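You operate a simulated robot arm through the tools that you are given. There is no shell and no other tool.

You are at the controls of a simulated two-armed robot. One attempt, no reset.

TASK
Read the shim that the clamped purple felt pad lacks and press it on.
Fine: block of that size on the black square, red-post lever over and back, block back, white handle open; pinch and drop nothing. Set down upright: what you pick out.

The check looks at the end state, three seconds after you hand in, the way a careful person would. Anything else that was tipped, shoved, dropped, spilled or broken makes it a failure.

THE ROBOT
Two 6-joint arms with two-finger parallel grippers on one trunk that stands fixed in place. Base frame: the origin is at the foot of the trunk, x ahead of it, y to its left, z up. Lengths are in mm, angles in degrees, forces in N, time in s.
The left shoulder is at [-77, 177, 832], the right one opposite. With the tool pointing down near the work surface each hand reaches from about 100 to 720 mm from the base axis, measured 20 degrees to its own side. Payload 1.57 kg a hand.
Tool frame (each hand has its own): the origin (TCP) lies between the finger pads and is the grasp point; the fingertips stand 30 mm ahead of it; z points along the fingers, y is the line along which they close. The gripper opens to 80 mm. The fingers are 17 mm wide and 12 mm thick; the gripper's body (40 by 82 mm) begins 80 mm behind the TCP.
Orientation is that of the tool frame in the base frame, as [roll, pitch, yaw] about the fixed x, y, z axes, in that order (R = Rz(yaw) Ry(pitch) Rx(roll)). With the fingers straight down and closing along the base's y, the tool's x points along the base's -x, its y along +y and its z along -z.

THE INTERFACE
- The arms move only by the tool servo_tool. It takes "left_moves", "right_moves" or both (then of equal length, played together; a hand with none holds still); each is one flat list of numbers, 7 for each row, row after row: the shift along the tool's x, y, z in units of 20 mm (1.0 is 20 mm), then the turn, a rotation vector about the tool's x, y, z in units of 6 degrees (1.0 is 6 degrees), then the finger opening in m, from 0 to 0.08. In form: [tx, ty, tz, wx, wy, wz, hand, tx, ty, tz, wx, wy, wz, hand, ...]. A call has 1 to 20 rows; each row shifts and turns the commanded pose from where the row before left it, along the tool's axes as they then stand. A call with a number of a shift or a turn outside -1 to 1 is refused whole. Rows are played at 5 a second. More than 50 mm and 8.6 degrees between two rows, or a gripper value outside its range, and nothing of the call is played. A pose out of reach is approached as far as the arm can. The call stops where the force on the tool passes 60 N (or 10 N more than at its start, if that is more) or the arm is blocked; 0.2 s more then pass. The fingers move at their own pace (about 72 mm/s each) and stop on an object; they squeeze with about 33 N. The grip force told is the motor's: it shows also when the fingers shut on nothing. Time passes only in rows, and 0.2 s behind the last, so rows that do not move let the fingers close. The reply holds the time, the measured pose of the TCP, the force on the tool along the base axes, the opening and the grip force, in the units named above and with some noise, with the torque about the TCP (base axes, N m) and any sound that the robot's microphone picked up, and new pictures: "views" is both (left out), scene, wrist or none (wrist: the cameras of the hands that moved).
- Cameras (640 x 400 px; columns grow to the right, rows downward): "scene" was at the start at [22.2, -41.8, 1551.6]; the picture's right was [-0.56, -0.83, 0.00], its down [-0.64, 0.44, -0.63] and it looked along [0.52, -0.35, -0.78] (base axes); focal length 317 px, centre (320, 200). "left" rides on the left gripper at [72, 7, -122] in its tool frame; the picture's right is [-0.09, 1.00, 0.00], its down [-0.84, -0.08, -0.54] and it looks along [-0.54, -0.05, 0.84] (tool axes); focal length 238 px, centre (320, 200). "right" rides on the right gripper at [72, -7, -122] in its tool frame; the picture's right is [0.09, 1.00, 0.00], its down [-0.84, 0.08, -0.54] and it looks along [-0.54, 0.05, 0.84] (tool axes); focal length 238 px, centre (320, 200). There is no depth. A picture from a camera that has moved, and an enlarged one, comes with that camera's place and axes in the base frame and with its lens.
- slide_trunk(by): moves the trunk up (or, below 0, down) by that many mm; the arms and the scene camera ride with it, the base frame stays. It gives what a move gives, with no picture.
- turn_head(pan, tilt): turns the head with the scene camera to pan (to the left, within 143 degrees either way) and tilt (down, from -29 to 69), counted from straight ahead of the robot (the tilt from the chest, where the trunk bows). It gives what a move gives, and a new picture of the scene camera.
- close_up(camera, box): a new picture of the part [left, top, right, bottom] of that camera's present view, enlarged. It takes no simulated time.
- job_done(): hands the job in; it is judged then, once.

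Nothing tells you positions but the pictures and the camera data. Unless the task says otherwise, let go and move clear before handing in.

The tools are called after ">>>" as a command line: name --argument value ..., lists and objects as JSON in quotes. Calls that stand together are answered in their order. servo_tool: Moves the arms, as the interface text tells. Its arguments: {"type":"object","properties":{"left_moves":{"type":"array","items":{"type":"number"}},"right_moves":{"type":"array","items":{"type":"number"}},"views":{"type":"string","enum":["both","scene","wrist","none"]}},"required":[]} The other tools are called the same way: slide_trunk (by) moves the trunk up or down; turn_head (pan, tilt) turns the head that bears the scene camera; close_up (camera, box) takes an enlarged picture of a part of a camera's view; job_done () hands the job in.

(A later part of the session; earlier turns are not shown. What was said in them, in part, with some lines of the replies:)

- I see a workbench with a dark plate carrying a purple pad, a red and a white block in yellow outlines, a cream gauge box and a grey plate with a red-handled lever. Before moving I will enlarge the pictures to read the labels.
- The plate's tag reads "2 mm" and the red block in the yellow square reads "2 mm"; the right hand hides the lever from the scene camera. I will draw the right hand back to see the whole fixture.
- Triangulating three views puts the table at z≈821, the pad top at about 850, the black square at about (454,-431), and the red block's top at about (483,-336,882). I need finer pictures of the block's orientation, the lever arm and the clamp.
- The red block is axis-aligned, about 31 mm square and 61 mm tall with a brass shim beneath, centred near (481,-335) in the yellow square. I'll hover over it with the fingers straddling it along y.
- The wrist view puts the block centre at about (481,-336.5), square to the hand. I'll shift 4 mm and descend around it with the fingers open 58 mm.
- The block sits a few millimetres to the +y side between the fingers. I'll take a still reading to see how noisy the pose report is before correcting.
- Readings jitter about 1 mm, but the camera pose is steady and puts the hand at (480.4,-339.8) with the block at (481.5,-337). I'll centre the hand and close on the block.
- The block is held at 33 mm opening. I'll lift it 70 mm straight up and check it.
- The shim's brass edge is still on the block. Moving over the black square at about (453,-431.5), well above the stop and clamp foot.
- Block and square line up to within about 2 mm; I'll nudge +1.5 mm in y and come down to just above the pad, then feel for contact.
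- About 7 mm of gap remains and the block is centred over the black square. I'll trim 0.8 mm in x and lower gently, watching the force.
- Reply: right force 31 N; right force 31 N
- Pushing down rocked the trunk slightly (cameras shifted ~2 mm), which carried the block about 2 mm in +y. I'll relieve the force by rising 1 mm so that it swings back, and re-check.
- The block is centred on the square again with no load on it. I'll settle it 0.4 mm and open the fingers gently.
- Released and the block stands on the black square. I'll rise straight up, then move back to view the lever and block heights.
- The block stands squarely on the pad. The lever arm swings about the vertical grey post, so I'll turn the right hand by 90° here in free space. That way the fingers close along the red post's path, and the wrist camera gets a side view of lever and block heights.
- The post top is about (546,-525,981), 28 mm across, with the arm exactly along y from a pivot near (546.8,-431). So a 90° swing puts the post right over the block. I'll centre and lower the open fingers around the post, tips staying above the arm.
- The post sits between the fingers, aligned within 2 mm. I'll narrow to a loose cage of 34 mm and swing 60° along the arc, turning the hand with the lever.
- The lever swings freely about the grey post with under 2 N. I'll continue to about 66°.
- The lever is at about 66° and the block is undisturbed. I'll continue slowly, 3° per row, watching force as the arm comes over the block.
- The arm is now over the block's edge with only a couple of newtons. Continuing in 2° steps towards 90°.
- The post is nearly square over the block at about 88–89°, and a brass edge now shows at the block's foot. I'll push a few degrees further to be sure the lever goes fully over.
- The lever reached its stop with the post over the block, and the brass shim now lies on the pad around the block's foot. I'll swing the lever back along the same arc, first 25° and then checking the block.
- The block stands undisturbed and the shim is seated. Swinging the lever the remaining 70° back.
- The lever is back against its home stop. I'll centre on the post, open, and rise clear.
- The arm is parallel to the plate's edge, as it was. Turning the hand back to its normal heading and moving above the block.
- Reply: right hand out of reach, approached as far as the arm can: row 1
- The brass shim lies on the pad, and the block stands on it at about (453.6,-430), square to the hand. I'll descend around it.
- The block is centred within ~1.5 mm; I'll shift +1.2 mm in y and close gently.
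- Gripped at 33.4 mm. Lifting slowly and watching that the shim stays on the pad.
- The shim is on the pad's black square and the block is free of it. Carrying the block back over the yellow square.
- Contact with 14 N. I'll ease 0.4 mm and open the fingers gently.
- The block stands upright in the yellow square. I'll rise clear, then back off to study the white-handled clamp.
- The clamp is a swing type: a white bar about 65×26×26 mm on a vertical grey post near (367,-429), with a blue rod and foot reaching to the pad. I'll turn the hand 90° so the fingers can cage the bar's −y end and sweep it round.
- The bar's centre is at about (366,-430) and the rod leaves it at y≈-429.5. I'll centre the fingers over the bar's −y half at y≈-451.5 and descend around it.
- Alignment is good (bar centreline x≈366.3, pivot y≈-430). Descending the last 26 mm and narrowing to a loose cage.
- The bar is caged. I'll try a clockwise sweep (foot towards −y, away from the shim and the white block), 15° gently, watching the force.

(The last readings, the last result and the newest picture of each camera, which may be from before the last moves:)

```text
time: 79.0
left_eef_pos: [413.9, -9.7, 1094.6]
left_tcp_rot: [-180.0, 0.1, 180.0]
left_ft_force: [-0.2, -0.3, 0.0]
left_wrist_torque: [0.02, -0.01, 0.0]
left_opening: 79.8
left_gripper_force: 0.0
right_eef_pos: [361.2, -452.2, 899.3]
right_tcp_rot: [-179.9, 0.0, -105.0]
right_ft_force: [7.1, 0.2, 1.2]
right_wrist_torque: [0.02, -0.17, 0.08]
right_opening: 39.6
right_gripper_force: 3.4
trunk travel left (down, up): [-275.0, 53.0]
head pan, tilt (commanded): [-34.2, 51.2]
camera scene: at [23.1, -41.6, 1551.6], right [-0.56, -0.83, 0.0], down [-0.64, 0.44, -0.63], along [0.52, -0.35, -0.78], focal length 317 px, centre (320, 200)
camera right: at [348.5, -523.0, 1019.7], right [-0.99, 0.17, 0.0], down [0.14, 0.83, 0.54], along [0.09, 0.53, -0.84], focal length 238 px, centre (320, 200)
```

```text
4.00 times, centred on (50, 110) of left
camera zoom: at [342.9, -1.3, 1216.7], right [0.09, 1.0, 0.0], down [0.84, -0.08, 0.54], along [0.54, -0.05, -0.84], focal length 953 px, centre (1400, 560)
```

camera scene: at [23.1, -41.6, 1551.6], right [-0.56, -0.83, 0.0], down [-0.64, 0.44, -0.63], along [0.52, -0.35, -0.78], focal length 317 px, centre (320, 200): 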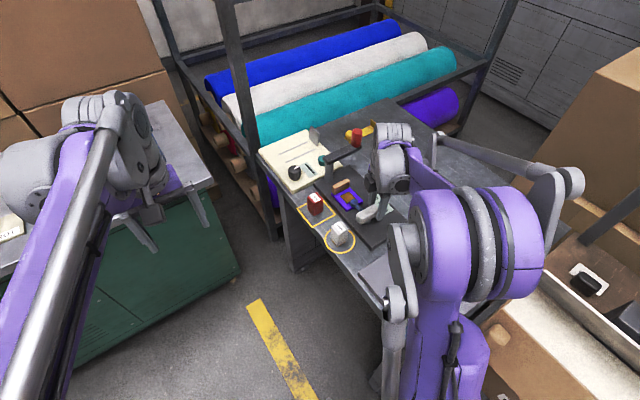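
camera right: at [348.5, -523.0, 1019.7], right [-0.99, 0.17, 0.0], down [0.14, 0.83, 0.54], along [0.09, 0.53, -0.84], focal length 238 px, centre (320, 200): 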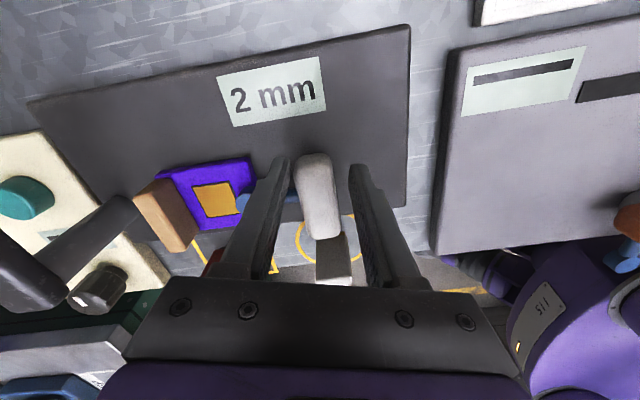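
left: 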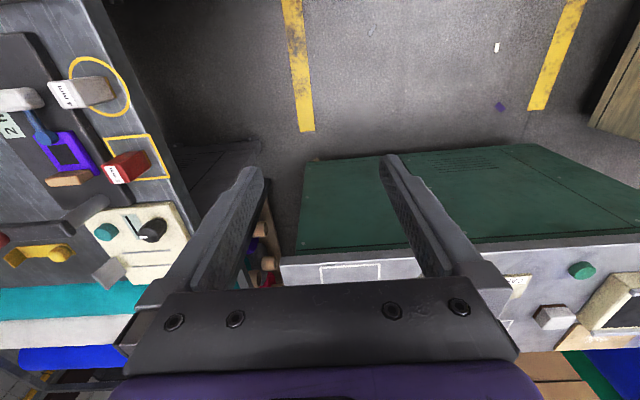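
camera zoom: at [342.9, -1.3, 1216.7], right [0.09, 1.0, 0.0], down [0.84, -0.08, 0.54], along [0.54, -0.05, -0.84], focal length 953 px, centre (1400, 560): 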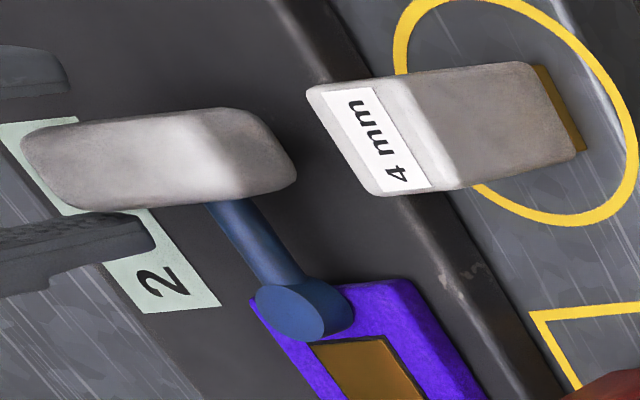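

The bar resisted clockwise (7 N, no motion, fingers pushed apart), so that way looks like its stop. I'll return and test counter-clockwise gently.

>>> servo_tool --right_moves '[-0.0016, -0.0615, 0, 0, 0, -0.5, 0.034, -0.0016, -0.0615, 0, 0, 0, -0.5, 0.034, -0.0016, -0.0615, 0, 0, 0, -0.5, 0.034, -0.0016, -0.0615, 0, 0, 0, -0.5, 0.034, -0.0016, -0.0615, 0, 0, 0, -0.5, 0.034, 0, 0, 0, 0, 0, 0, 0.034, -0.0016, -0.0615, 0, 0, 0, -0.5, 0.034, -0.0016, -0.0615, 0, 0, 0, -0.5, 0.034, -0.0016, -0.0615, 0, 0, 0, -0.5, 0.034, -0.0016, -0.0615, 0, 0, 0, -0.5, 0.034, -0.0016, -0.0615, 0, 0, 0, -0.5, 0.034, 0, 0, 0, 0, 0, 0, 0.034]' --views "both"

>>> close_up --camera "right" --box '[240, 100, 400, 260]'

>>> close_up --camera "left" --box '[0, 60, 100, 160]'

```text
time: 81.6
left_eef_pos: [413.5, -8.1, 1095.3]
left_tcp_rot: [179.9, 0.0, -180.0]
left_ft_force: [-0.9, -1.2, 0.3]
left_wrist_torque: [0.0, -0.01, 0.01]
left_opening: 79.9
left_gripper_force: 0.0
right_eef_pos: [371.0, -451.0, 897.1]
right_tcp_rot: [-180.0, 0.0, -74.9]
right_ft_force: [-0.5, 0.0, 0.0]
right_wrist_torque: [0.03, 0.05, -0.01]
right_opening: 35.7
right_gripper_force: 1.1
trunk travel left (down, up): [-275.0, 53.0]
head pan, tilt (commanded): [-34.2, 51.2]
camera scene: at [22.0, -41.8, 1551.6], right [-0.56, -0.83, 0.0], down [-0.64, 0.44, -0.63], along [0.52, -0.35, -0.78], focal length 317 px, centre (320, 200)
camera right: at [396.8, -520.0, 1019.1], right [-0.94, -0.35, 0.0], down [-0.29, 0.79, 0.54], along [-0.19, 0.51, -0.84], focal length 238 px, centre (320, 200)
```

scene: 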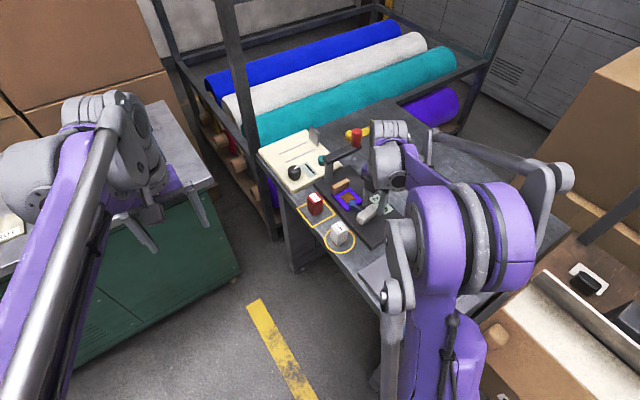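
right: 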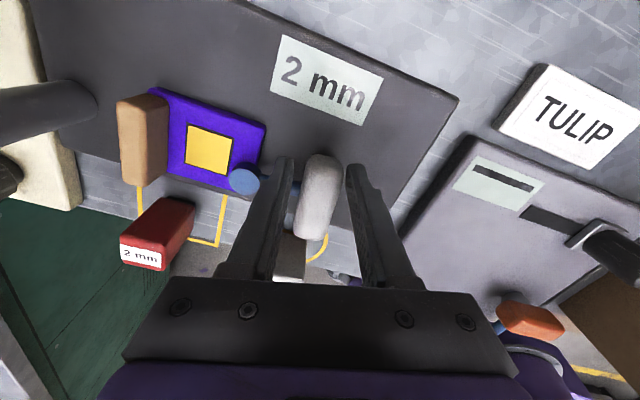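

```text
2.50 times, centred on (320, 180) of right
camera zoom: at [396.8, -520.0, 1019.1], right [-0.94, -0.35, 0.0], down [-0.29, 0.79, 0.54], along [-0.19, 0.51, -0.84], focal length 596 px, centre (320, 250)
```

zoom: 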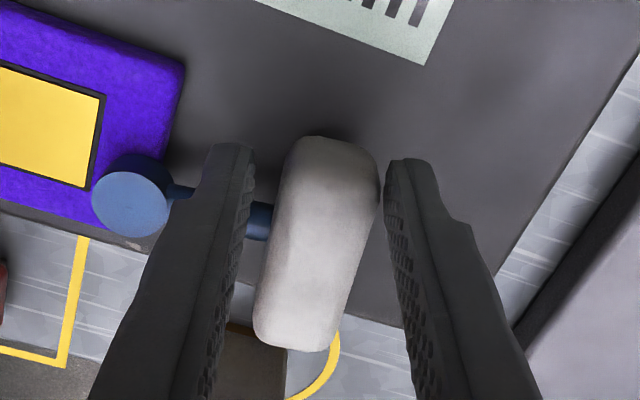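

```text
4.00 times, centred on (50, 110) of left
camera zoom: at [342.0, -1.5, 1217.0], right [0.09, 1.0, 0.0], down [0.84, -0.08, 0.54], along [0.54, -0.05, -0.84], focal length 953 px, centre (1400, 560)
```

zoom: 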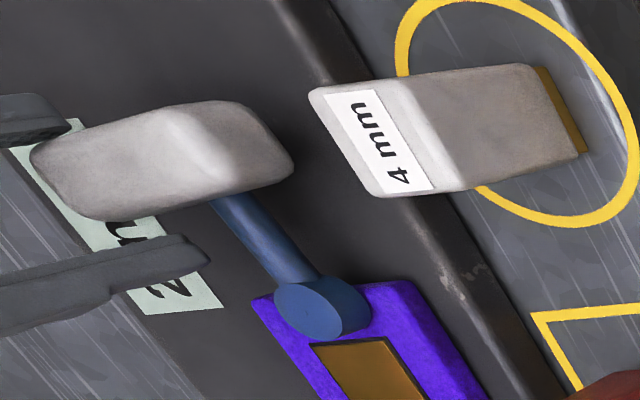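

Counter-clockwise it turns freely: the foot is moving off towards +y. At 90° the foot would end near (366,-373), about 8 mm short of the 4 mm block, so I'll proceed in stages and watch.

>>> servo_tool --right_moves '[-0.0016, -0.0615, 0, 0, 0, -0.5, 0.034, -0.0016, -0.0615, 0, 0, 0, -0.5, 0.034, -0.0016, -0.0615, 0, 0, 0, -0.5, 0.034, -0.0016, -0.0615, 0, 0, 0, -0.5, 0.034, -0.0016, -0.0615, 0, 0, 0, -0.5, 0.034, -0.0016, -0.0615, 0, 0, 0, -0.5, 0.034, -0.0016, -0.0615, 0, 0, 0, -0.5, 0.034, -0.0016, -0.0615, 0, 0, 0, -0.5, 0.034, -0.0016, -0.0615, 0, 0, 0, -0.5, 0.034, -0.0016, -0.0615, 0, 0, 0, -0.5, 0.034, 0, 0, 0, 0, 0, 0, 0.034]' --views "both"

>>> close_up --camera "right" --box '[220, 100, 400, 260]'

>>> close_up --camera "left" --box '[0, 60, 100, 160]'

>>> close_up --camera "scene" --box '[310, 160, 420, 260]'

```text
time: 84.0
left_eef_pos: [414.1, -8.4, 1095.2]
left_tcp_rot: [180.0, 0.0, 180.0]
left_ft_force: [0.2, -0.7, 0.7]
left_wrist_torque: [-0.01, 0.02, -0.01]
left_opening: 80.0
left_gripper_force: 0.0
right_eef_pos: [382.8, -446.8, 897.2]
right_tcp_rot: [-179.9, -0.1, -45.0]
right_ft_force: [-2.1, 0.1, 0.6]
right_wrist_torque: [-0.02, 0.05, 0.0]
right_opening: 35.9
right_gripper_force: 1.0
trunk travel left (down, up): [-275.0, 53.0]
head pan, tilt (commanded): [-34.2, 51.2]
camera scene: at [22.0, -41.9, 1551.6], right [-0.56, -0.83, 0.0], down [-0.64, 0.44, -0.63], along [0.52, -0.35, -0.78], focal length 317 px, centre (320, 200)
camera right: at [438.4, -493.5, 1019.8], right [-0.64, -0.77, 0.0], down [-0.65, 0.54, 0.54], along [-0.42, 0.35, -0.84], focal length 238 px, centre (320, 200)
```

scene: 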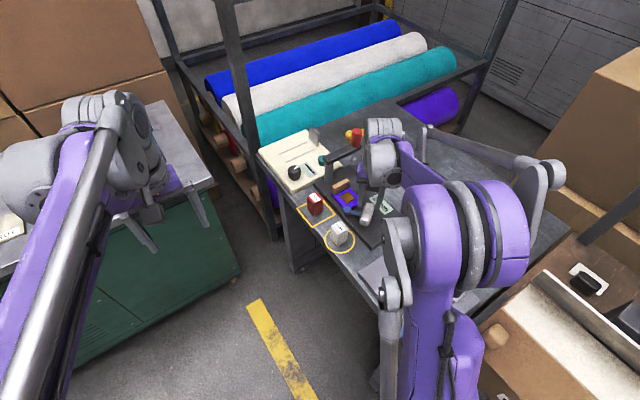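
right: 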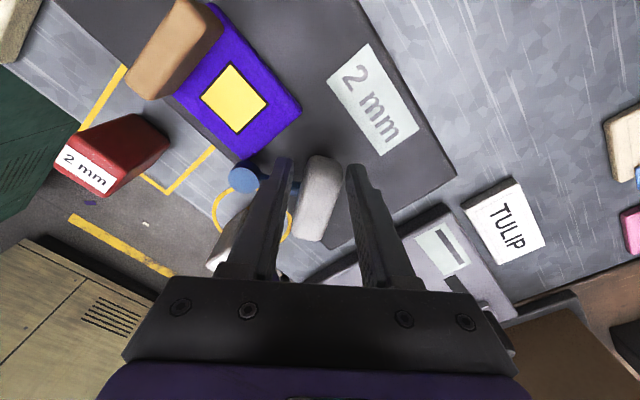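

```text
2.50 times, centred on (310, 180) of right
camera zoom: at [438.4, -493.5, 1019.8], right [-0.64, -0.77, 0.0], down [-0.65, 0.54, 0.54], along [-0.42, 0.35, -0.84], focal length 596 px, centre (345, 250)
```

zoom: 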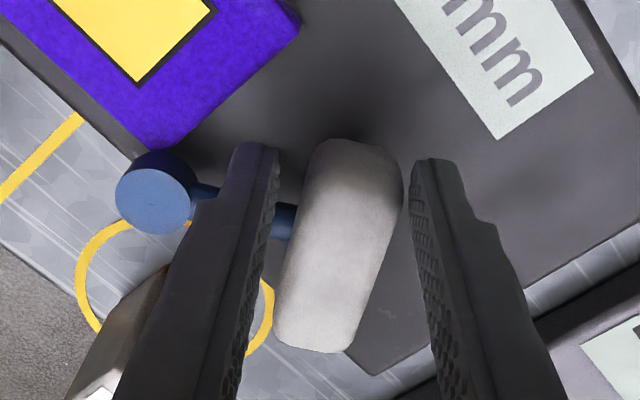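

```text
4.00 times, centred on (50, 110) of left
camera zoom: at [342.0, -1.6, 1217.0], right [0.09, 1.0, 0.0], down [0.84, -0.08, 0.54], along [0.54, -0.05, -0.84], focal length 953 px, centre (1400, 560)
```

zoom: 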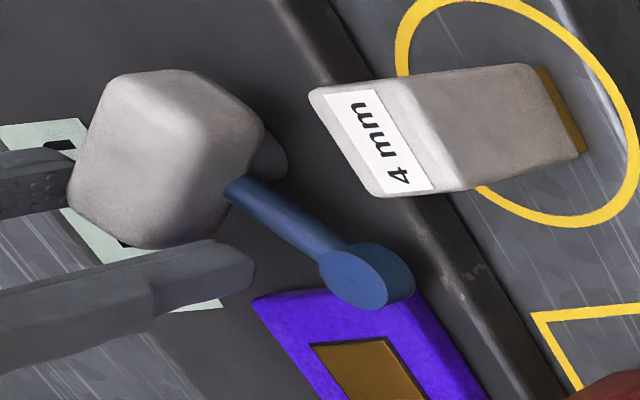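

```text
4.00 times, centred on (365, 210) of scene
camera zoom: at [22.0, -41.9, 1551.6], right [-0.56, -0.83, 0.0], down [-0.64, 0.44, -0.63], along [0.52, -0.35, -0.78], focal length 1269 px, centre (140, 160)
```

zoom: 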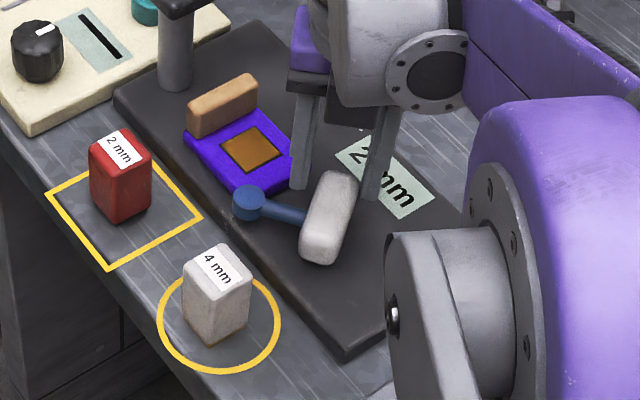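

The foot has swung off the pad and nothing else has moved. Continuing another 30°.

>>> servo_tool --right_moves '[-0.0016, -0.0615, 0, 0, 0, -0.5, 0.034, -0.0016, -0.0615, 0, 0, 0, -0.5, 0.034, -0.0016, -0.0615, 0, 0, 0, -0.5, 0.034, -0.0016, -0.0615, 0, 0, 0, -0.5, 0.034, -0.0016, -0.0615, 0, 0, 0, -0.5, 0.034, -0.0016, -0.0615, 0, 0, 0, -0.5, 0.034, -0.0016, -0.0615, 0, 0, 0, -0.5, 0.034, -0.0016, -0.0615, 0, 0, 0, -0.5, 0.034, -0.0016, -0.0615, 0, 0, 0, -0.5, 0.034, -0.0016, -0.0615, 0, 0, 0, -0.5, 0.034, 0, 0, 0, 0, 0, 0, 0.034]' --views "both"

>>> close_up --camera "right" --box '[220, 100, 400, 260]'

>>> close_up --camera "left" --box '[0, 60, 110, 170]'

>>> close_up --camera "scene" --box '[310, 160, 420, 260]'

```text
time: 85.0
left_eef_pos: [413.6, -11.8, 1095.7]
left_tcp_rot: [179.8, 0.1, -179.9]
left_ft_force: [0.5, 0.2, 0.3]
left_wrist_torque: [0.02, -0.01, -0.01]
left_opening: 80.2
left_gripper_force: 0.1
right_eef_pos: [403.5, -417.9, 896.2]
right_tcp_rot: [178.3, -0.7, -35.0]
right_ft_force: [-10.2, -39.9, 3.8]
right_wrist_torque: [-0.59, 0.46, 0.79]
right_opening: 67.6
right_gripper_force: 19.3
right hand out of reach, approached as far as the arm can: row 2, 3, 4
trunk travel left (down, up): [-275.0, 53.0]
head pan, tilt (commanded): [-34.2, 51.2]
stopped in row 4 (right hand): the force on the tool passed its limit at 67 N (the readings are from after the stop); the commanded pose is now the measured one
camera scene: at [20.6, -46.3, 1551.3], right [-0.56, -0.83, 0.0], down [-0.64, 0.44, -0.63], along [0.52, -0.35, -0.78], focal length 317 px, centre (320, 200)
camera right: at [467.9, -450.6, 1018.2], right [-0.5, -0.87, 0.03], down [-0.73, 0.43, 0.53], along [-0.48, 0.24, -0.85], focal length 238 px, centre (320, 200)
```

scene: 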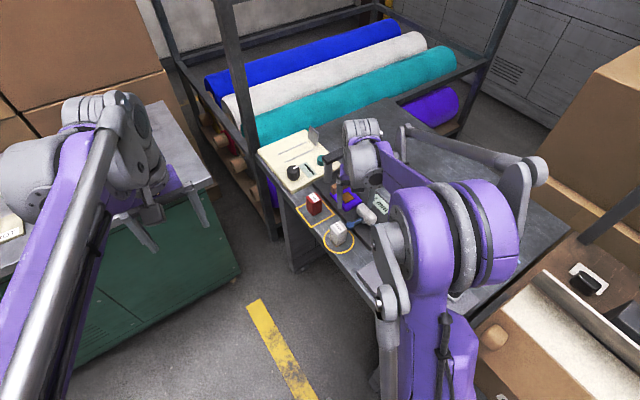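
right: 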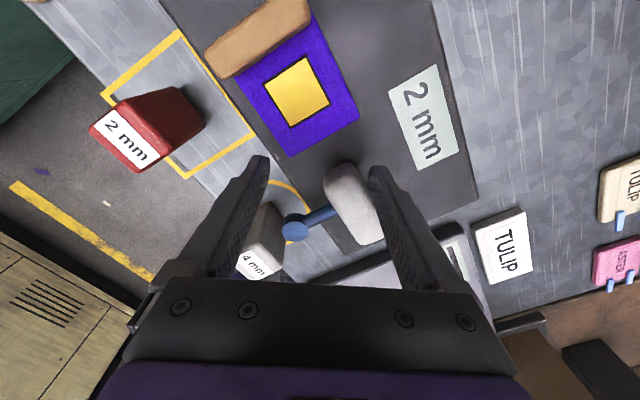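

```text
2.50 times, centred on (310, 180) of right
camera zoom: at [467.9, -450.6, 1018.2], right [-0.5, -0.87, 0.03], down [-0.73, 0.43, 0.53], along [-0.48, 0.24, -0.85], focal length 596 px, centre (345, 250)
```

zoom: 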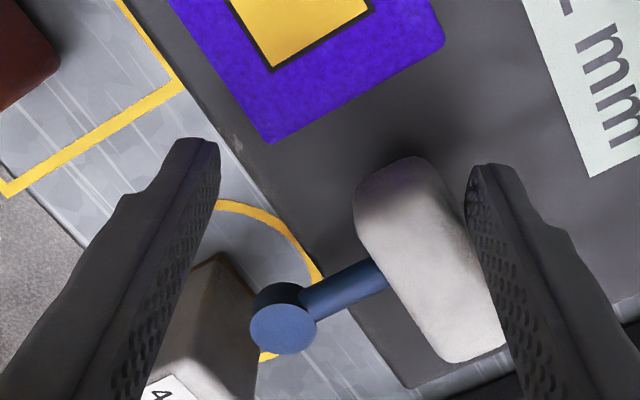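

```text
3.64 times, centred on (55, 115) of left
camera zoom: at [341.0, -5.2, 1217.0], right [0.09, 1.0, 0.0], down [0.84, -0.08, 0.54], along [0.54, -0.05, -0.84], focal length 867 px, centre (1284, 509)
```

zoom: 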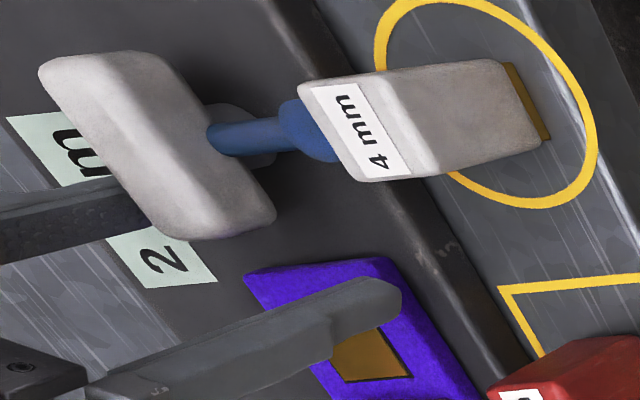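

```text
4.00 times, centred on (365, 210) of scene
camera zoom: at [20.6, -46.3, 1551.3], right [-0.56, -0.83, 0.0], down [-0.64, 0.44, -0.63], along [0.52, -0.35, -0.78], focal length 1269 px, centre (140, 160)
```

zoom: 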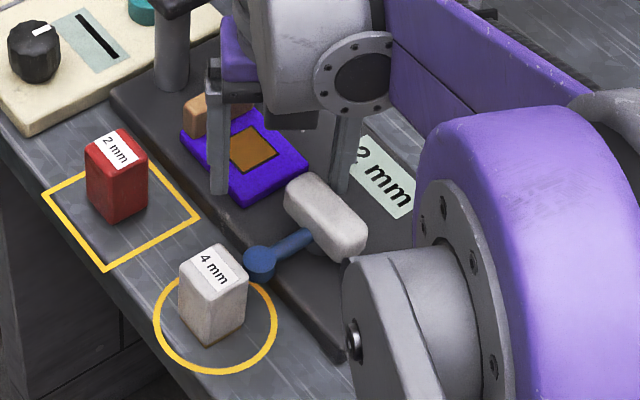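

The wrist ran out of reach near yaw −42° and the hand slid, pushing the bar to its open stop at about 90° with high force. I'll first open the fingers wide without moving, to take the load off.

>>> servo_tool --right_moves '[0, 0, 0, 0, 0, 0, 0.078, 0, 0, 0, 0, 0, 0, 0.078]' --views "both"

>>> close_up --camera "right" --box '[220, 100, 400, 260]'

>>> close_up --camera "left" --box '[0, 60, 110, 170]'

>>> close_up --camera "scene" --box '[310, 160, 420, 260]'

```text
time: 85.6
left_eef_pos: [414.4, -11.0, 1094.0]
left_tcp_rot: [179.9, 0.1, 180.0]
left_ft_force: [-1.1, 0.1, 0.2]
left_wrist_torque: [0.01, 0.01, 0.0]
left_opening: 79.7
left_gripper_force: 0.1
right_eef_pos: [406.5, -413.2, 896.1]
right_tcp_rot: [178.7, -0.6, -34.8]
right_ft_force: [3.7, -27.1, 3.9]
right_wrist_torque: [-0.4, -0.29, 0.89]
right_opening: 80.2
right_gripper_force: 1.5
trunk travel left (down, up): [-275.0, 53.0]
head pan, tilt (commanded): [-34.2, 51.2]
camera scene: at [22.4, -45.2, 1551.6], right [-0.56, -0.83, 0.0], down [-0.64, 0.44, -0.63], along [0.52, -0.35, -0.78], focal length 317 px, centre (320, 200)
camera right: at [470.8, -446.3, 1017.9], right [-0.49, -0.87, 0.02], down [-0.73, 0.43, 0.54], along [-0.48, 0.25, -0.84], focal length 238 px, centre (320, 200)
```

scene: 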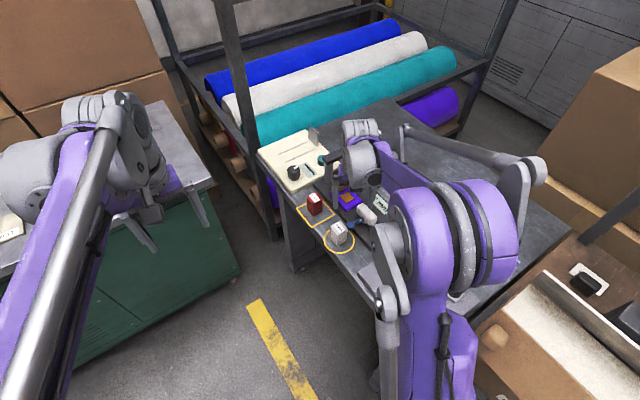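
right: 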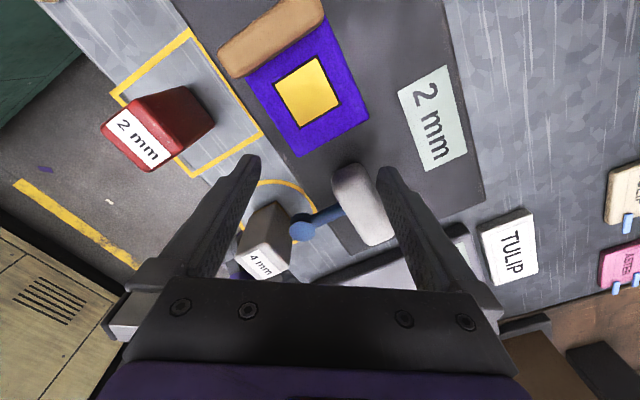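

```text
2.50 times, centred on (310, 180) of right
camera zoom: at [470.8, -446.3, 1017.9], right [-0.49, -0.87, 0.02], down [-0.73, 0.43, 0.54], along [-0.48, 0.25, -0.84], focal length 596 px, centre (345, 250)
```

zoom: 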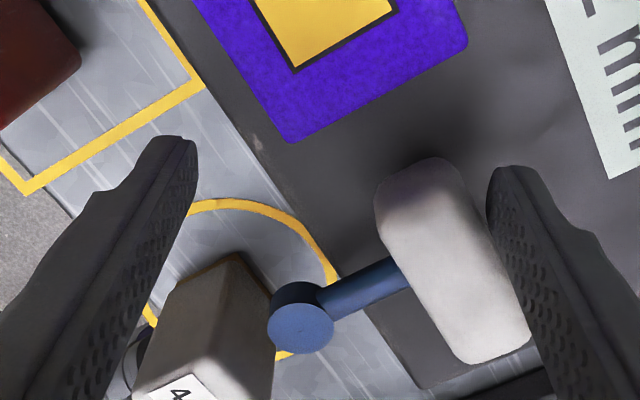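

```text
3.64 times, centred on (55, 115) of left
camera zoom: at [342.4, -4.1, 1216.9], right [0.09, 1.0, 0.0], down [0.84, -0.08, 0.54], along [0.54, -0.05, -0.84], focal length 867 px, centre (1284, 509)
```

zoom: 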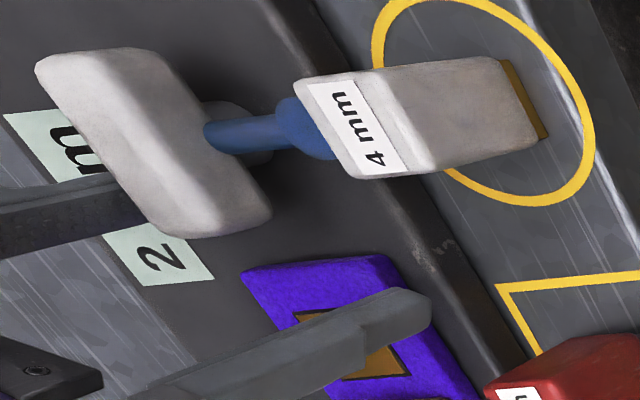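

```text
4.00 times, centred on (365, 210) of scene
camera zoom: at [22.4, -45.2, 1551.6], right [-0.56, -0.83, 0.0], down [-0.64, 0.44, -0.63], along [0.52, -0.35, -0.78], focal length 1269 px, centre (140, 160)
```

zoom: 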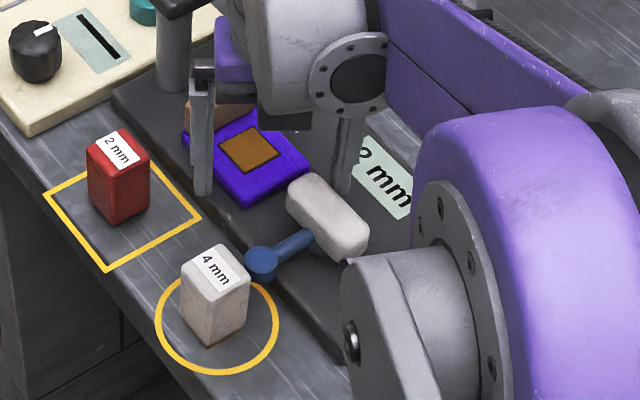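

The clamp is fully open with the foot about 10 mm short of the 4 mm block, which looks unmoved. The −y finger still bears on the bar, so I'll ease the hand off it.

>>> servo_tool --right_moves '[0, 0.2, 0, 0, 0, 0, 0.08, 0, 0.2, 0, 0, 0, 0, 0.08, 0, 0, 0, 0, 0, 0, 0.08]' --views "both"

>>> close_up --camera "right" --box '[220, 100, 420, 270]'

>>> close_up --camera "scene" --box '[310, 160, 420, 260]'

```text
time: 86.4
left_eef_pos: [414.8, -10.5, 1094.5]
left_tcp_rot: [179.9, 0.0, 180.0]
left_ft_force: [0.2, 0.6, -0.3]
left_wrist_torque: [0.03, -0.03, -0.01]
left_opening: 79.9
left_gripper_force: 0.2
right_eef_pos: [404.3, -414.3, 895.5]
right_tcp_rot: [178.5, -0.5, -35.2]
right_ft_force: [6.9, -16.6, -1.6]
right_wrist_torque: [-0.13, -0.15, 0.72]
right_opening: 79.9
right_gripper_force: 0.1
right hand out of reach, approached as far as the arm can: row 2
trunk travel left (down, up): [-275.0, 53.0]
head pan, tilt (commanded): [-34.2, 51.2]
camera scene: at [23.4, -44.3, 1551.5], right [-0.56, -0.83, 0.0], down [-0.64, 0.44, -0.63], along [0.52, -0.35, -0.78], focal length 317 px, centre (320, 200)
camera right: at [469.1, -447.0, 1017.5], right [-0.5, -0.87, 0.03], down [-0.72, 0.43, 0.54], along [-0.48, 0.25, -0.84], focal length 238 px, centre (320, 200)
```

scene: 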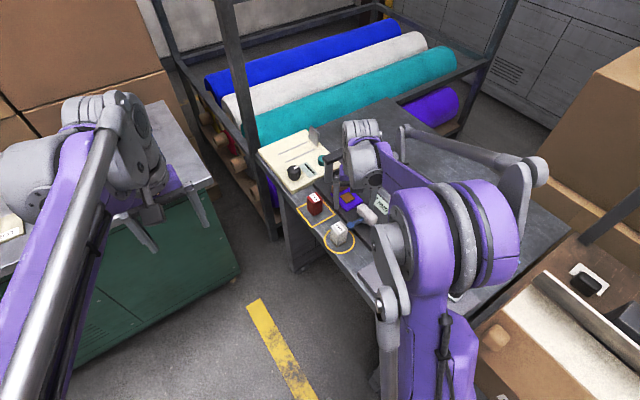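
right: 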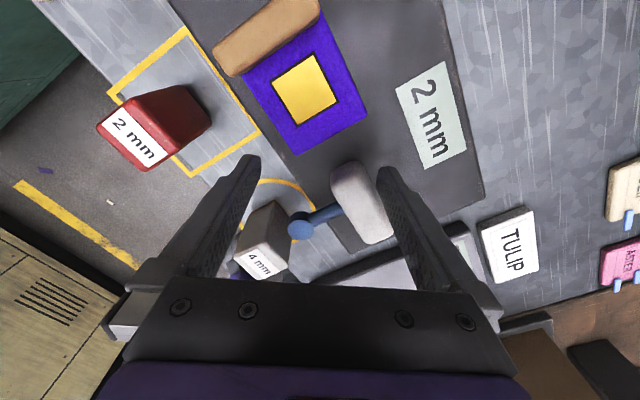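

```text
2.35 times, centred on (320, 185) of right
camera zoom: at [469.1, -447.0, 1017.5], right [-0.5, -0.87, 0.03], down [-0.72, 0.43, 0.54], along [-0.48, 0.25, -0.84], focal length 561 px, centre (320, 235)
```

zoom: 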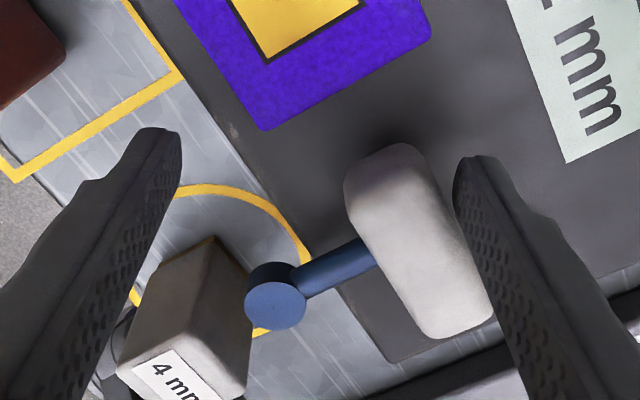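

```text
4.00 times, centred on (365, 210) of scene
camera zoom: at [23.4, -44.3, 1551.5], right [-0.56, -0.83, 0.0], down [-0.64, 0.44, -0.63], along [0.52, -0.35, -0.78], focal length 1269 px, centre (140, 160)
```

zoom: 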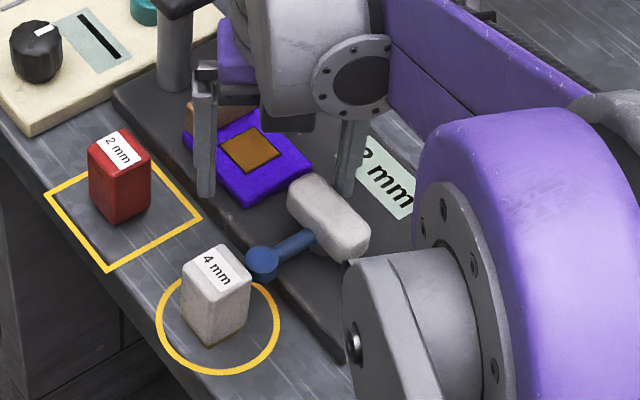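

Moving off needs some yaw given back to stay within the wrist's reach. I'll shift the hand 12 mm in −y while turning it about 5° clockwise.

>>> servo_tool --right_moves '[0.115, 0.164, 0, 0, 0, 0.3, 0.08, 0.115, 0.164, 0, 0, 0, 0.3, 0.08, 0.115, 0.164, 0, 0, 0, 0.3, 0.08, 0, 0, 0, 0, 0, 0, 0.08]' --views "both"

>>> close_up --camera "right" --box '[220, 100, 420, 270]'

>>> close_up --camera "scene" --box '[310, 160, 420, 260]'

```text
time: 87.4
left_eef_pos: [413.5, -9.4, 1094.9]
left_tcp_rot: [180.0, 0.0, -179.9]
left_ft_force: [0.0, -0.3, -0.3]
left_wrist_torque: [-0.02, 0.01, 0.01]
left_opening: 79.9
left_gripper_force: 0.1
right_eef_pos: [404.8, -425.0, 895.3]
right_tcp_rot: [178.6, -0.6, -40.2]
right_ft_force: [0.5, -0.2, -0.2]
right_wrist_torque: [-0.01, -0.04, 0.0]
right_opening: 80.0
right_gripper_force: 0.1
trunk travel left (down, up): [-275.0, 53.0]
head pan, tilt (commanded): [-34.2, 51.2]
camera scene: at [22.2, -41.8, 1551.6], right [-0.56, -0.83, 0.0], down [-0.64, 0.44, -0.63], along [0.52, -0.35, -0.78], focal length 317 px, centre (320, 200)
camera right: at [465.3, -464.1, 1018.4], right [-0.57, -0.82, 0.02], down [-0.69, 0.49, 0.53], along [-0.45, 0.29, -0.84], focal length 238 px, centre (320, 200)
```

scene: 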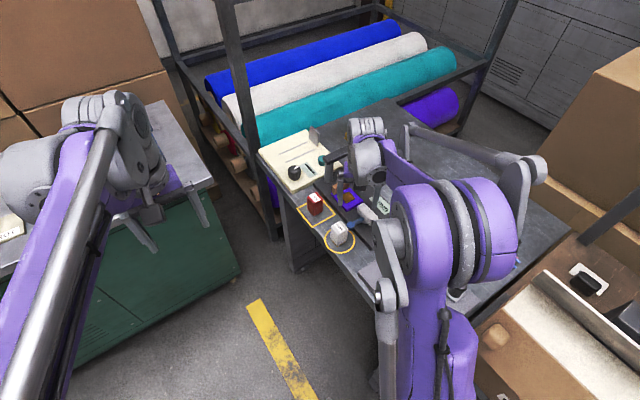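
right: 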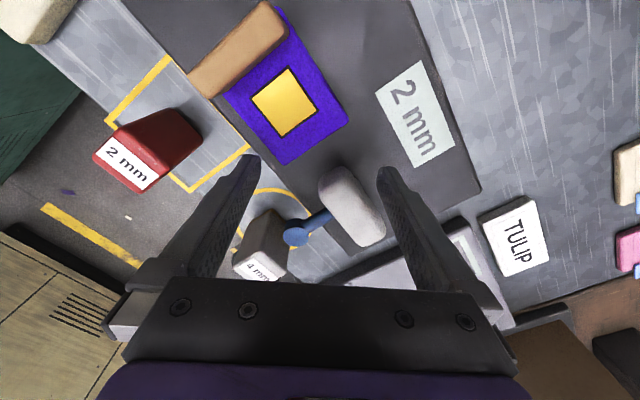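

```text
2.35 times, centred on (320, 185) of right
camera zoom: at [465.3, -464.1, 1018.4], right [-0.57, -0.82, 0.02], down [-0.69, 0.49, 0.53], along [-0.45, 0.29, -0.84], focal length 561 px, centre (320, 235)
```

zoom: 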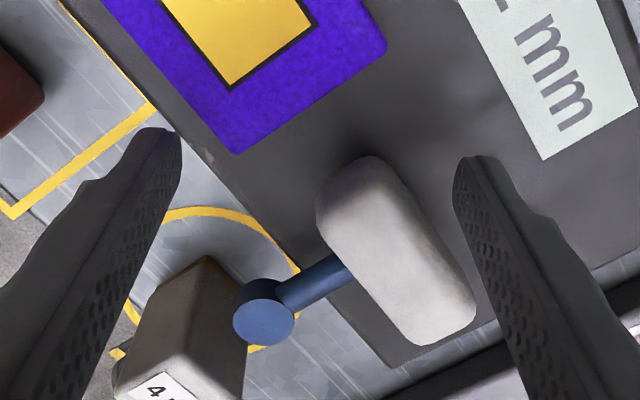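

```text
4.00 times, centred on (365, 210) of scene
camera zoom: at [22.2, -41.8, 1551.6], right [-0.56, -0.83, 0.0], down [-0.64, 0.44, -0.63], along [0.52, -0.35, -0.78], focal length 1269 px, centre (140, 160)
```

zoom: 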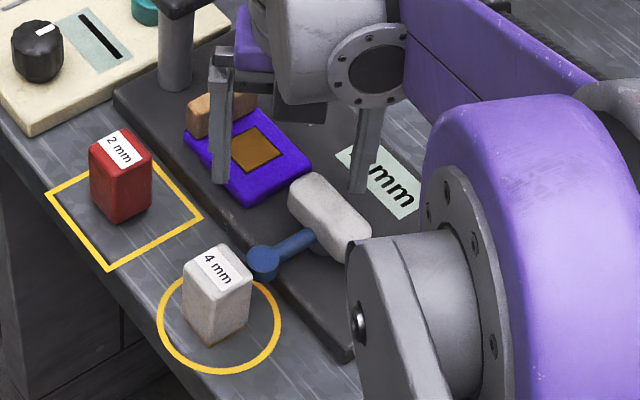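

The load is gone and the cameras are back at rest; nothing on the table looks displaced. Rising straight up now.

>>> servo_tool --right_moves '[0, 0, -0.5, 0, 0, 0, 0.08, 0, 0, -0.8, 0, 0, 0, 0.08, 0, 0, -1, 0, 0, 0, 0.08, 0, 0, -1, 0, 0, 0, 0.08, 0, 0, -1, 0, 0, 0, 0.08, 0, 0, -1, 0, 0, 0, 0.08, 0, 0, -1, 0, 0, 0, 0.08, 0, 0, 0, 0, 0, 0, 0.08]' --views "both"

```text
time: 89.2
left_eef_pos: [414.0, -8.6, 1095.2]
left_tcp_rot: [180.0, -0.1, 180.0]
left_ft_force: [-0.1, 0.1, 0.6]
left_wrist_torque: [0.0, 0.0, 0.02]
left_opening: 79.6
left_gripper_force: 0.0
right_eef_pos: [403.5, -420.2, 1021.5]
right_tcp_rot: [178.7, -0.7, -40.2]
right_ft_force: [0.1, -0.6, 0.1]
right_wrist_torque: [-0.01, 0.05, 0.02]
right_opening: 80.0
right_gripper_force: 0.0
trunk travel left (down, up): [-275.0, 53.0]
head pan, tilt (commanded): [-34.2, 51.2]
camera scene: at [22.3, -41.9, 1551.6], right [-0.56, -0.83, 0.0], down [-0.64, 0.44, -0.63], along [0.52, -0.35, -0.78], focal length 317 px, centre (320, 200)
camera right: at [464.2, -459.5, 1144.4], right [-0.57, -0.82, 0.02], down [-0.69, 0.49, 0.53], along [-0.45, 0.29, -0.85], focal length 238 px, centre (320, 200)
```

scene: 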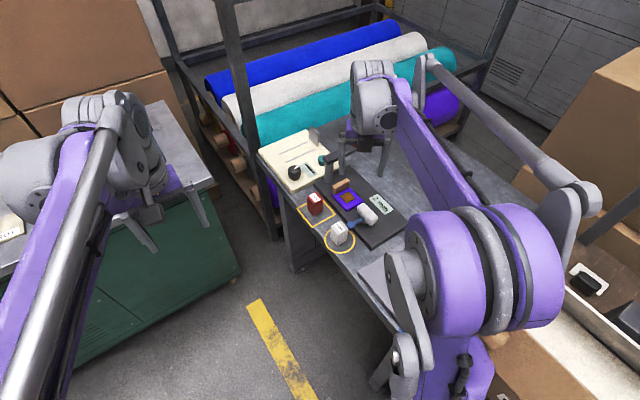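
right: 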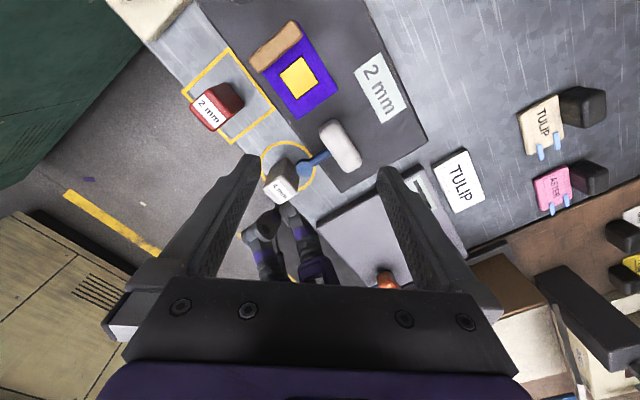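

>>> close_up --camera "scene" --box '[290, 160, 410, 260]'

>>> close_up --camera "scene" --box '[320, 170, 400, 250]'

>>> close_up --camera "left" --box '[0, 60, 190, 250]'

>>> close_up --camera "right" --box '[180, 10, 400, 210]'

>>> close_up --camera "scene" --box '[310, 110, 390, 190]'

```text
4.00 times, centred on (350, 210) of scene
camera zoom: at [22.3, -41.9, 1551.6], right [-0.56, -0.83, 0.0], down [-0.64, 0.44, -0.63], along [0.52, -0.35, -0.78], focal length 1269 px, centre (200, 160)
```

zoom: 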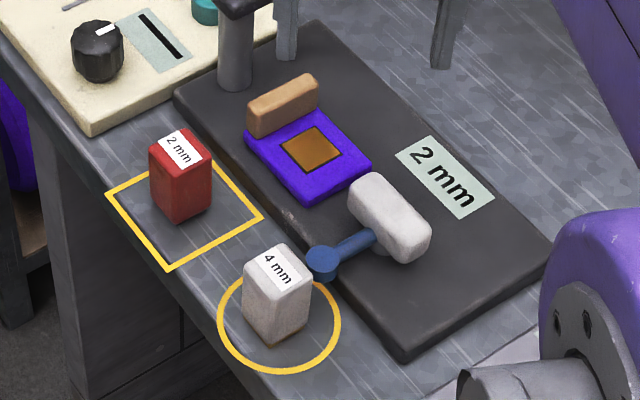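

```text
5.00 times, centred on (360, 210) of scene
camera zoom: at [22.3, -41.9, 1551.6], right [-0.56, -0.83, 0.0], down [-0.64, 0.44, -0.63], along [0.52, -0.35, -0.78], focal length 1586 px, centre (120, 150)
```

zoom: 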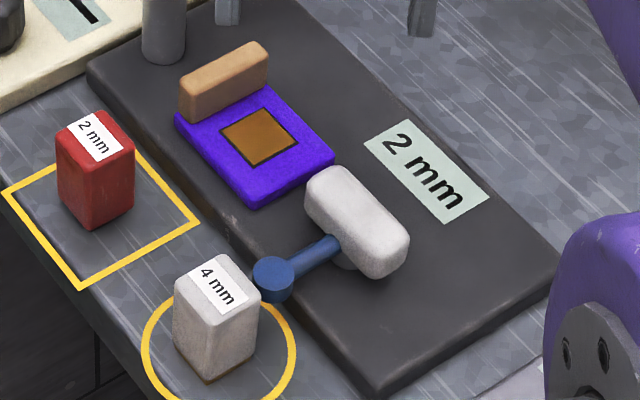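

```text
2.11 times, centred on (95, 155) of left
camera zoom: at [342.3, -1.6, 1216.9], right [0.09, 1.0, 0.0], down [0.84, -0.08, 0.54], along [0.54, -0.05, -0.84], focal length 502 px, centre (794, 295)
```

zoom: 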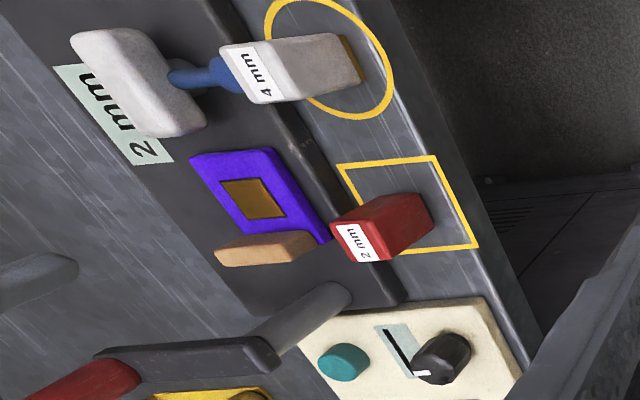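

```text
2.00 times, centred on (290, 110) of right
camera zoom: at [464.2, -459.5, 1144.4], right [-0.57, -0.82, 0.02], down [-0.69, 0.49, 0.53], along [-0.45, 0.29, -0.85], focal length 477 px, centre (380, 380)
```

zoom: 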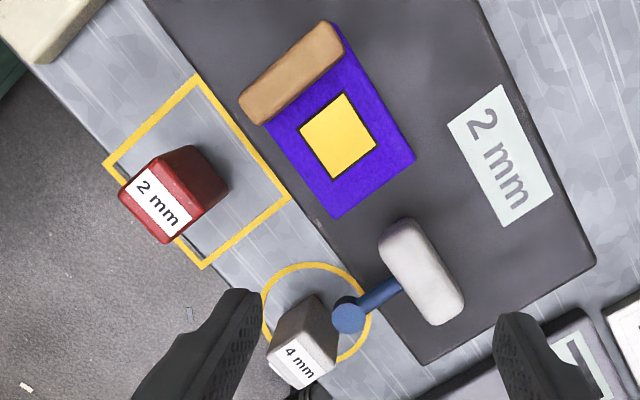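

```text
5.00 times, centred on (350, 150) of scene
camera zoom: at [22.3, -41.9, 1551.6], right [-0.56, -0.83, 0.0], down [-0.64, 0.44, -0.63], along [0.52, -0.35, -0.78], focal length 1586 px, centre (170, 450)
```

zoom: 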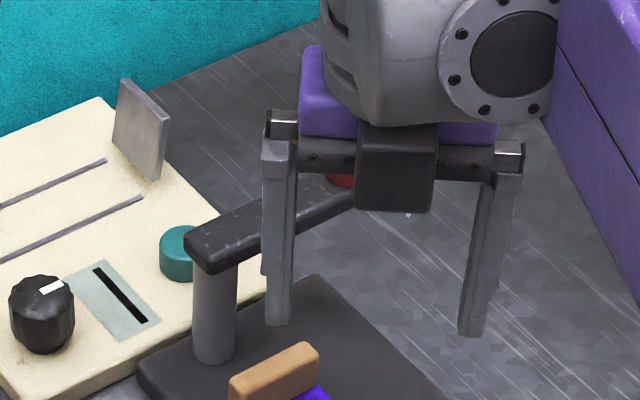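

The pad, shim, both blocks and the lever are in place, the clamp is fully open, and its foot is about 10 mm clear of the 4 mm block. I'll move the hand up and away while turning it back.

>>> servo_tool --right_moves '[0, 0, -0.8, 0, 0, 0, 0.08, 0, 0, -0.8, 0, 0, 0.5, 0.08, 0, 0, -0.8, 0, 0, 1, 0.08, 0, 0, -0.8, 0, 0, 1, 0.08, 0, 0, -0.8, 0, 0, 1, 0.08, 0, 0, -0.8, 0, 0, 1, 0.08, 0, 0, -0.6, 0, 0, 1, 0.08, 0, 0, 0, 0, 0, 1, 0.08, 0, 0, 0, 0, 0, 1, 0.08, 0, 0, 0, 0, 0, 1, 0.08, 0, 0, 0, 0, 0, 1, 0.08, 0, 0, 0, 0, 0, 1, 0.08, 0, 0, 0, 0, 0, 1, 0.08, 0, 0, 0, 0, 0, 1, 0.08, 0, 0, 0, 0, 0, 1, 0.08, 0, 0, 0, 0, 0, 1, 0.08, 0, 0, 0, 0, 0, 1, 0.08, 0, 0, 0, 0, 0, 1, 0.08, 0, 0, 0, 0, 0, 1, 0.08, 0, 0, 0, 0, 0, 0, 0.08]' --views "both"

```text
time: 93.4
left_eef_pos: [414.4, -8.7, 1094.8]
left_tcp_rot: [180.0, 0.0, -180.0]
left_ft_force: [-0.3, 0.1, -0.2]
left_wrist_torque: [0.04, 0.06, -0.01]
left_opening: 80.1
left_gripper_force: 0.0
right_eef_pos: [406.2, -418.9, 1130.7]
right_tcp_rot: [-178.9, -1.2, -145.2]
right_ft_force: [-0.3, 0.4, 0.3]
right_wrist_torque: [0.02, 0.0, 0.02]
right_opening: 79.9
right_gripper_force: 0.1
trunk travel left (down, up): [-275.0, 53.0]
head pan, tilt (commanded): [-34.2, 51.2]
camera scene: at [22.2, -41.8, 1551.6], right [-0.56, -0.83, 0.0], down [-0.64, 0.44, -0.63], along [0.52, -0.35, -0.78], focal length 317 px, centre (320, 200)
camera right: at [352.0, -462.9, 1254.1], right [-0.64, 0.77, -0.01], down [0.65, 0.55, 0.53], along [0.41, 0.33, -0.85], focal length 238 px, centre (320, 200)
```

scene: 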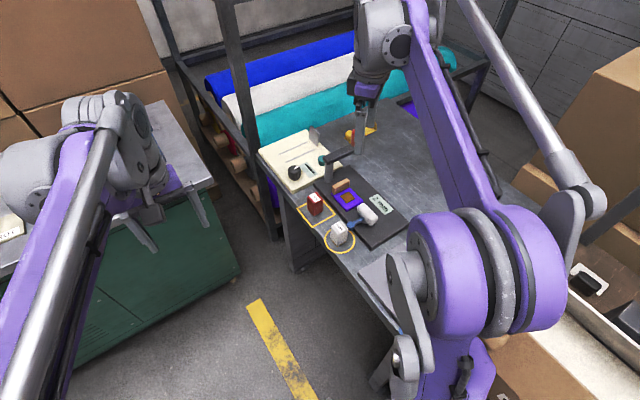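
right: 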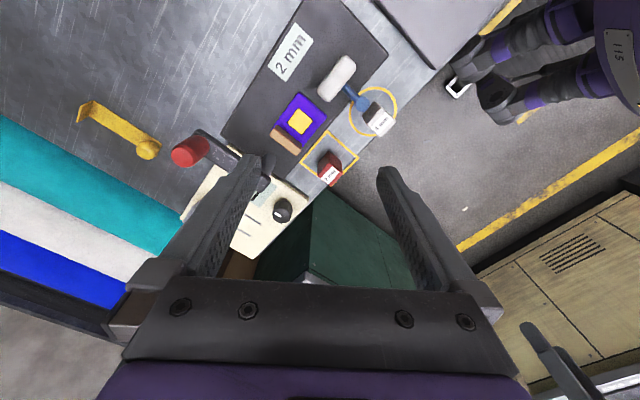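

>>> servo_tool --right_moves '[0.904, 0.383, -0.1, 0, 0, 0, 0.08, 0.904, 0.383, -0.1, 0, 0, 0, 0.08, 0.904, 0.383, -0.1, 0, 0, 0, 0.08, 0.904, 0.383, -0.1, 0, 0, 0, 0.08, 0.904, 0.383, -0.1, 0, 0, 0, 0.08, 0.904, 0.383, -0.1, 0, 0, 0, 0.08, 0.904, 0.383, -0.1, 0, 0, 0, 0.08, 0.904, 0.383, -0.1, 0, 0, 0, 0.08, 0.904, 0.383, -0.1, 0, 0, 0, 0.08, 0, 0, 0, 0, 0, 0, 0.08]' --views "both"

>>> close_up --camera "scene" --box '[250, 110, 410, 210]'

>>> close_up --camera "scene" --box '[290, 170, 410, 270]'

>>> close_up --camera "left" --box '[0, 60, 190, 290]'

>>> close_up --camera "scene" --box '[350, 190, 530, 350]'

```text
time: 95.6
left_eef_pos: [414.7, -9.0, 1094.0]
left_tcp_rot: [180.0, 0.0, 180.0]
left_ft_force: [1.0, -0.2, 0.4]
left_wrist_torque: [-0.04, 0.0, 0.03]
left_opening: 79.8
left_gripper_force: 0.0
right_eef_pos: [232.8, -455.4, 1150.5]
right_tcp_rot: [-179.1, -1.1, -145.3]
right_ft_force: [-0.5, -0.9, -0.3]
right_wrist_torque: [0.01, 0.03, 0.0]
right_opening: 80.0
right_gripper_force: 0.1
trunk travel left (down, up): [-275.0, 53.0]
head pan, tilt (commanded): [-34.2, 51.2]
camera scene: at [22.6, -41.9, 1551.6], right [-0.56, -0.83, 0.0], down [-0.64, 0.44, -0.63], along [0.52, -0.35, -0.78], focal length 317 px, centre (320, 200)
camera right: at [178.1, -499.2, 1274.0], right [-0.64, 0.77, -0.01], down [0.65, 0.55, 0.53], along [0.41, 0.33, -0.85], focal length 238 px, centre (320, 200)
```

scene: 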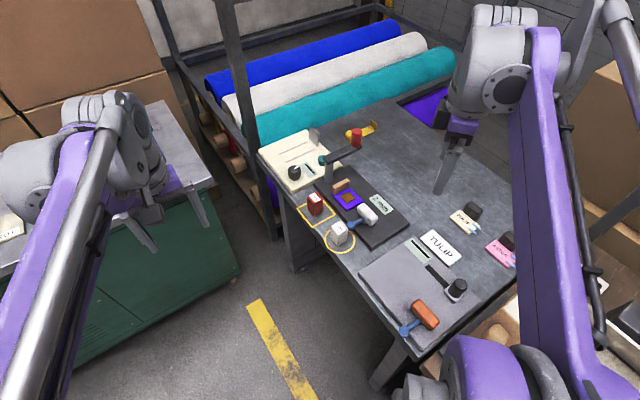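
right: 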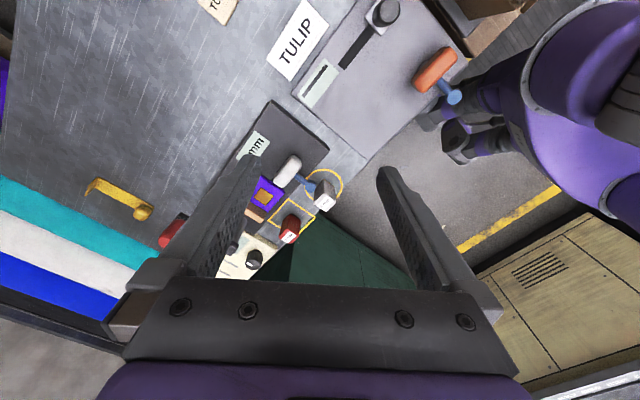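

```text
4.00 times, centred on (330, 160) of scene
camera zoom: at [22.6, -41.9, 1551.6], right [-0.56, -0.83, 0.0], down [-0.64, 0.44, -0.63], along [0.52, -0.35, -0.78], focal length 1269 px, centre (280, 360)
```

zoom: 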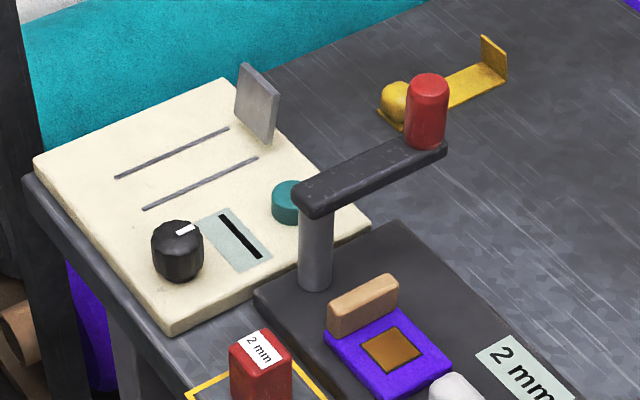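

```text
4.00 times, centred on (350, 220) of scene
camera zoom: at [22.6, -41.9, 1551.6], right [-0.56, -0.83, 0.0], down [-0.64, 0.44, -0.63], along [0.52, -0.35, -0.78], focal length 1269 px, centre (200, 120)
```

zoom: 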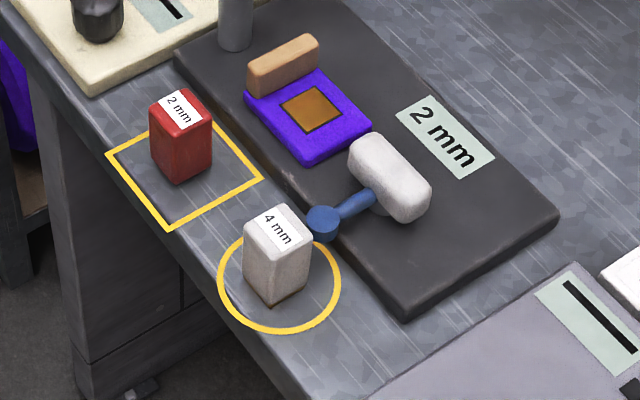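

```text
1.74 times, centred on (95, 175) of left
camera zoom: at [342.5, -1.6, 1216.8], right [0.09, 1.0, 0.0], down [0.84, -0.08, 0.54], along [0.54, -0.05, -0.84], focal length 414 px, centre (711, 244)
```

zoom: 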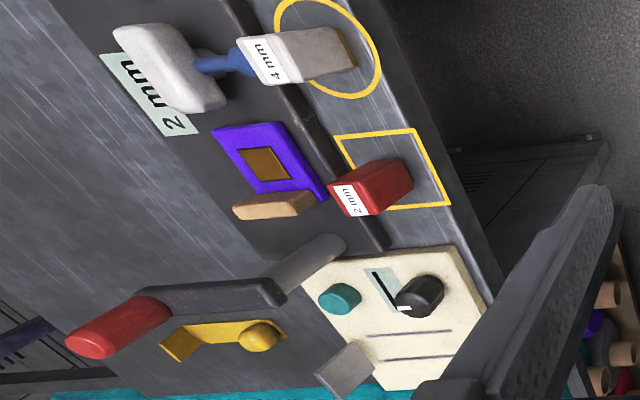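

```text
2.50 times, centred on (440, 270) of scene
camera zoom: at [22.6, -41.9, 1551.6], right [-0.56, -0.83, 0.0], down [-0.64, 0.44, -0.63], along [0.52, -0.35, -0.78], focal length 793 px, centre (20, 25)
```

zoom: 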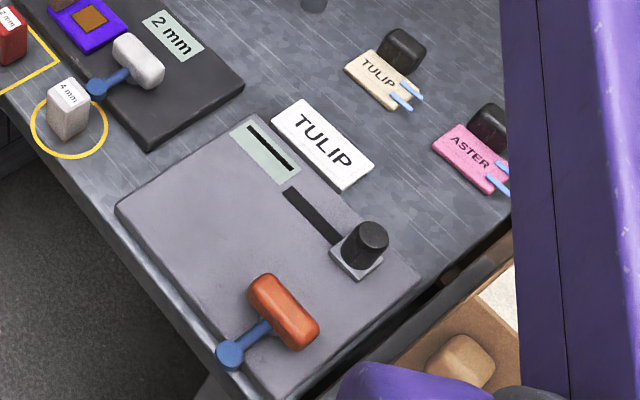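

Everything is in its end state: the 2 mm shim sits on the pad's black square and the lever is back at its starting position. The red 2 mm block stands upright in its yellow square and the white handle is swung fully open. The 4 mm block is untouched and both hands are clear, so I'm handing in.

>>> job_done

```text
The job is handed in.
```

The 2 mm shim is pressed onto the purple felt pad and I've handed the job in; I don't have a result back yet.

- **Reading:** the tag on the pad's plate says 2 mm, so I used the red 2 mm block.
- **Pressing:** I set the block on the black square, swung the red-post lever over it to its stop, and swung it back to where it started. The brass shim stayed on the pad when I lifted the block.
- **Block:** the red block is back in its yellow square, upright, within about 1 mm of where it began.
- **White handle:** it is swung fully open, about 90°.

**Hard push on the handle:** while I was opening it, the right wrist ran out of reach and the hand slid. It pushed the handle against its open stop at up to 67 N before the move stopped. I backed off until the force was gone. In the later pictures the pad, shim, 4 mm block and lever show no movement. The open clamp foot sits about 10 mm clear of the 4 mm block.

Nothing was dropped or tipped, and both hands are clear of the bench.
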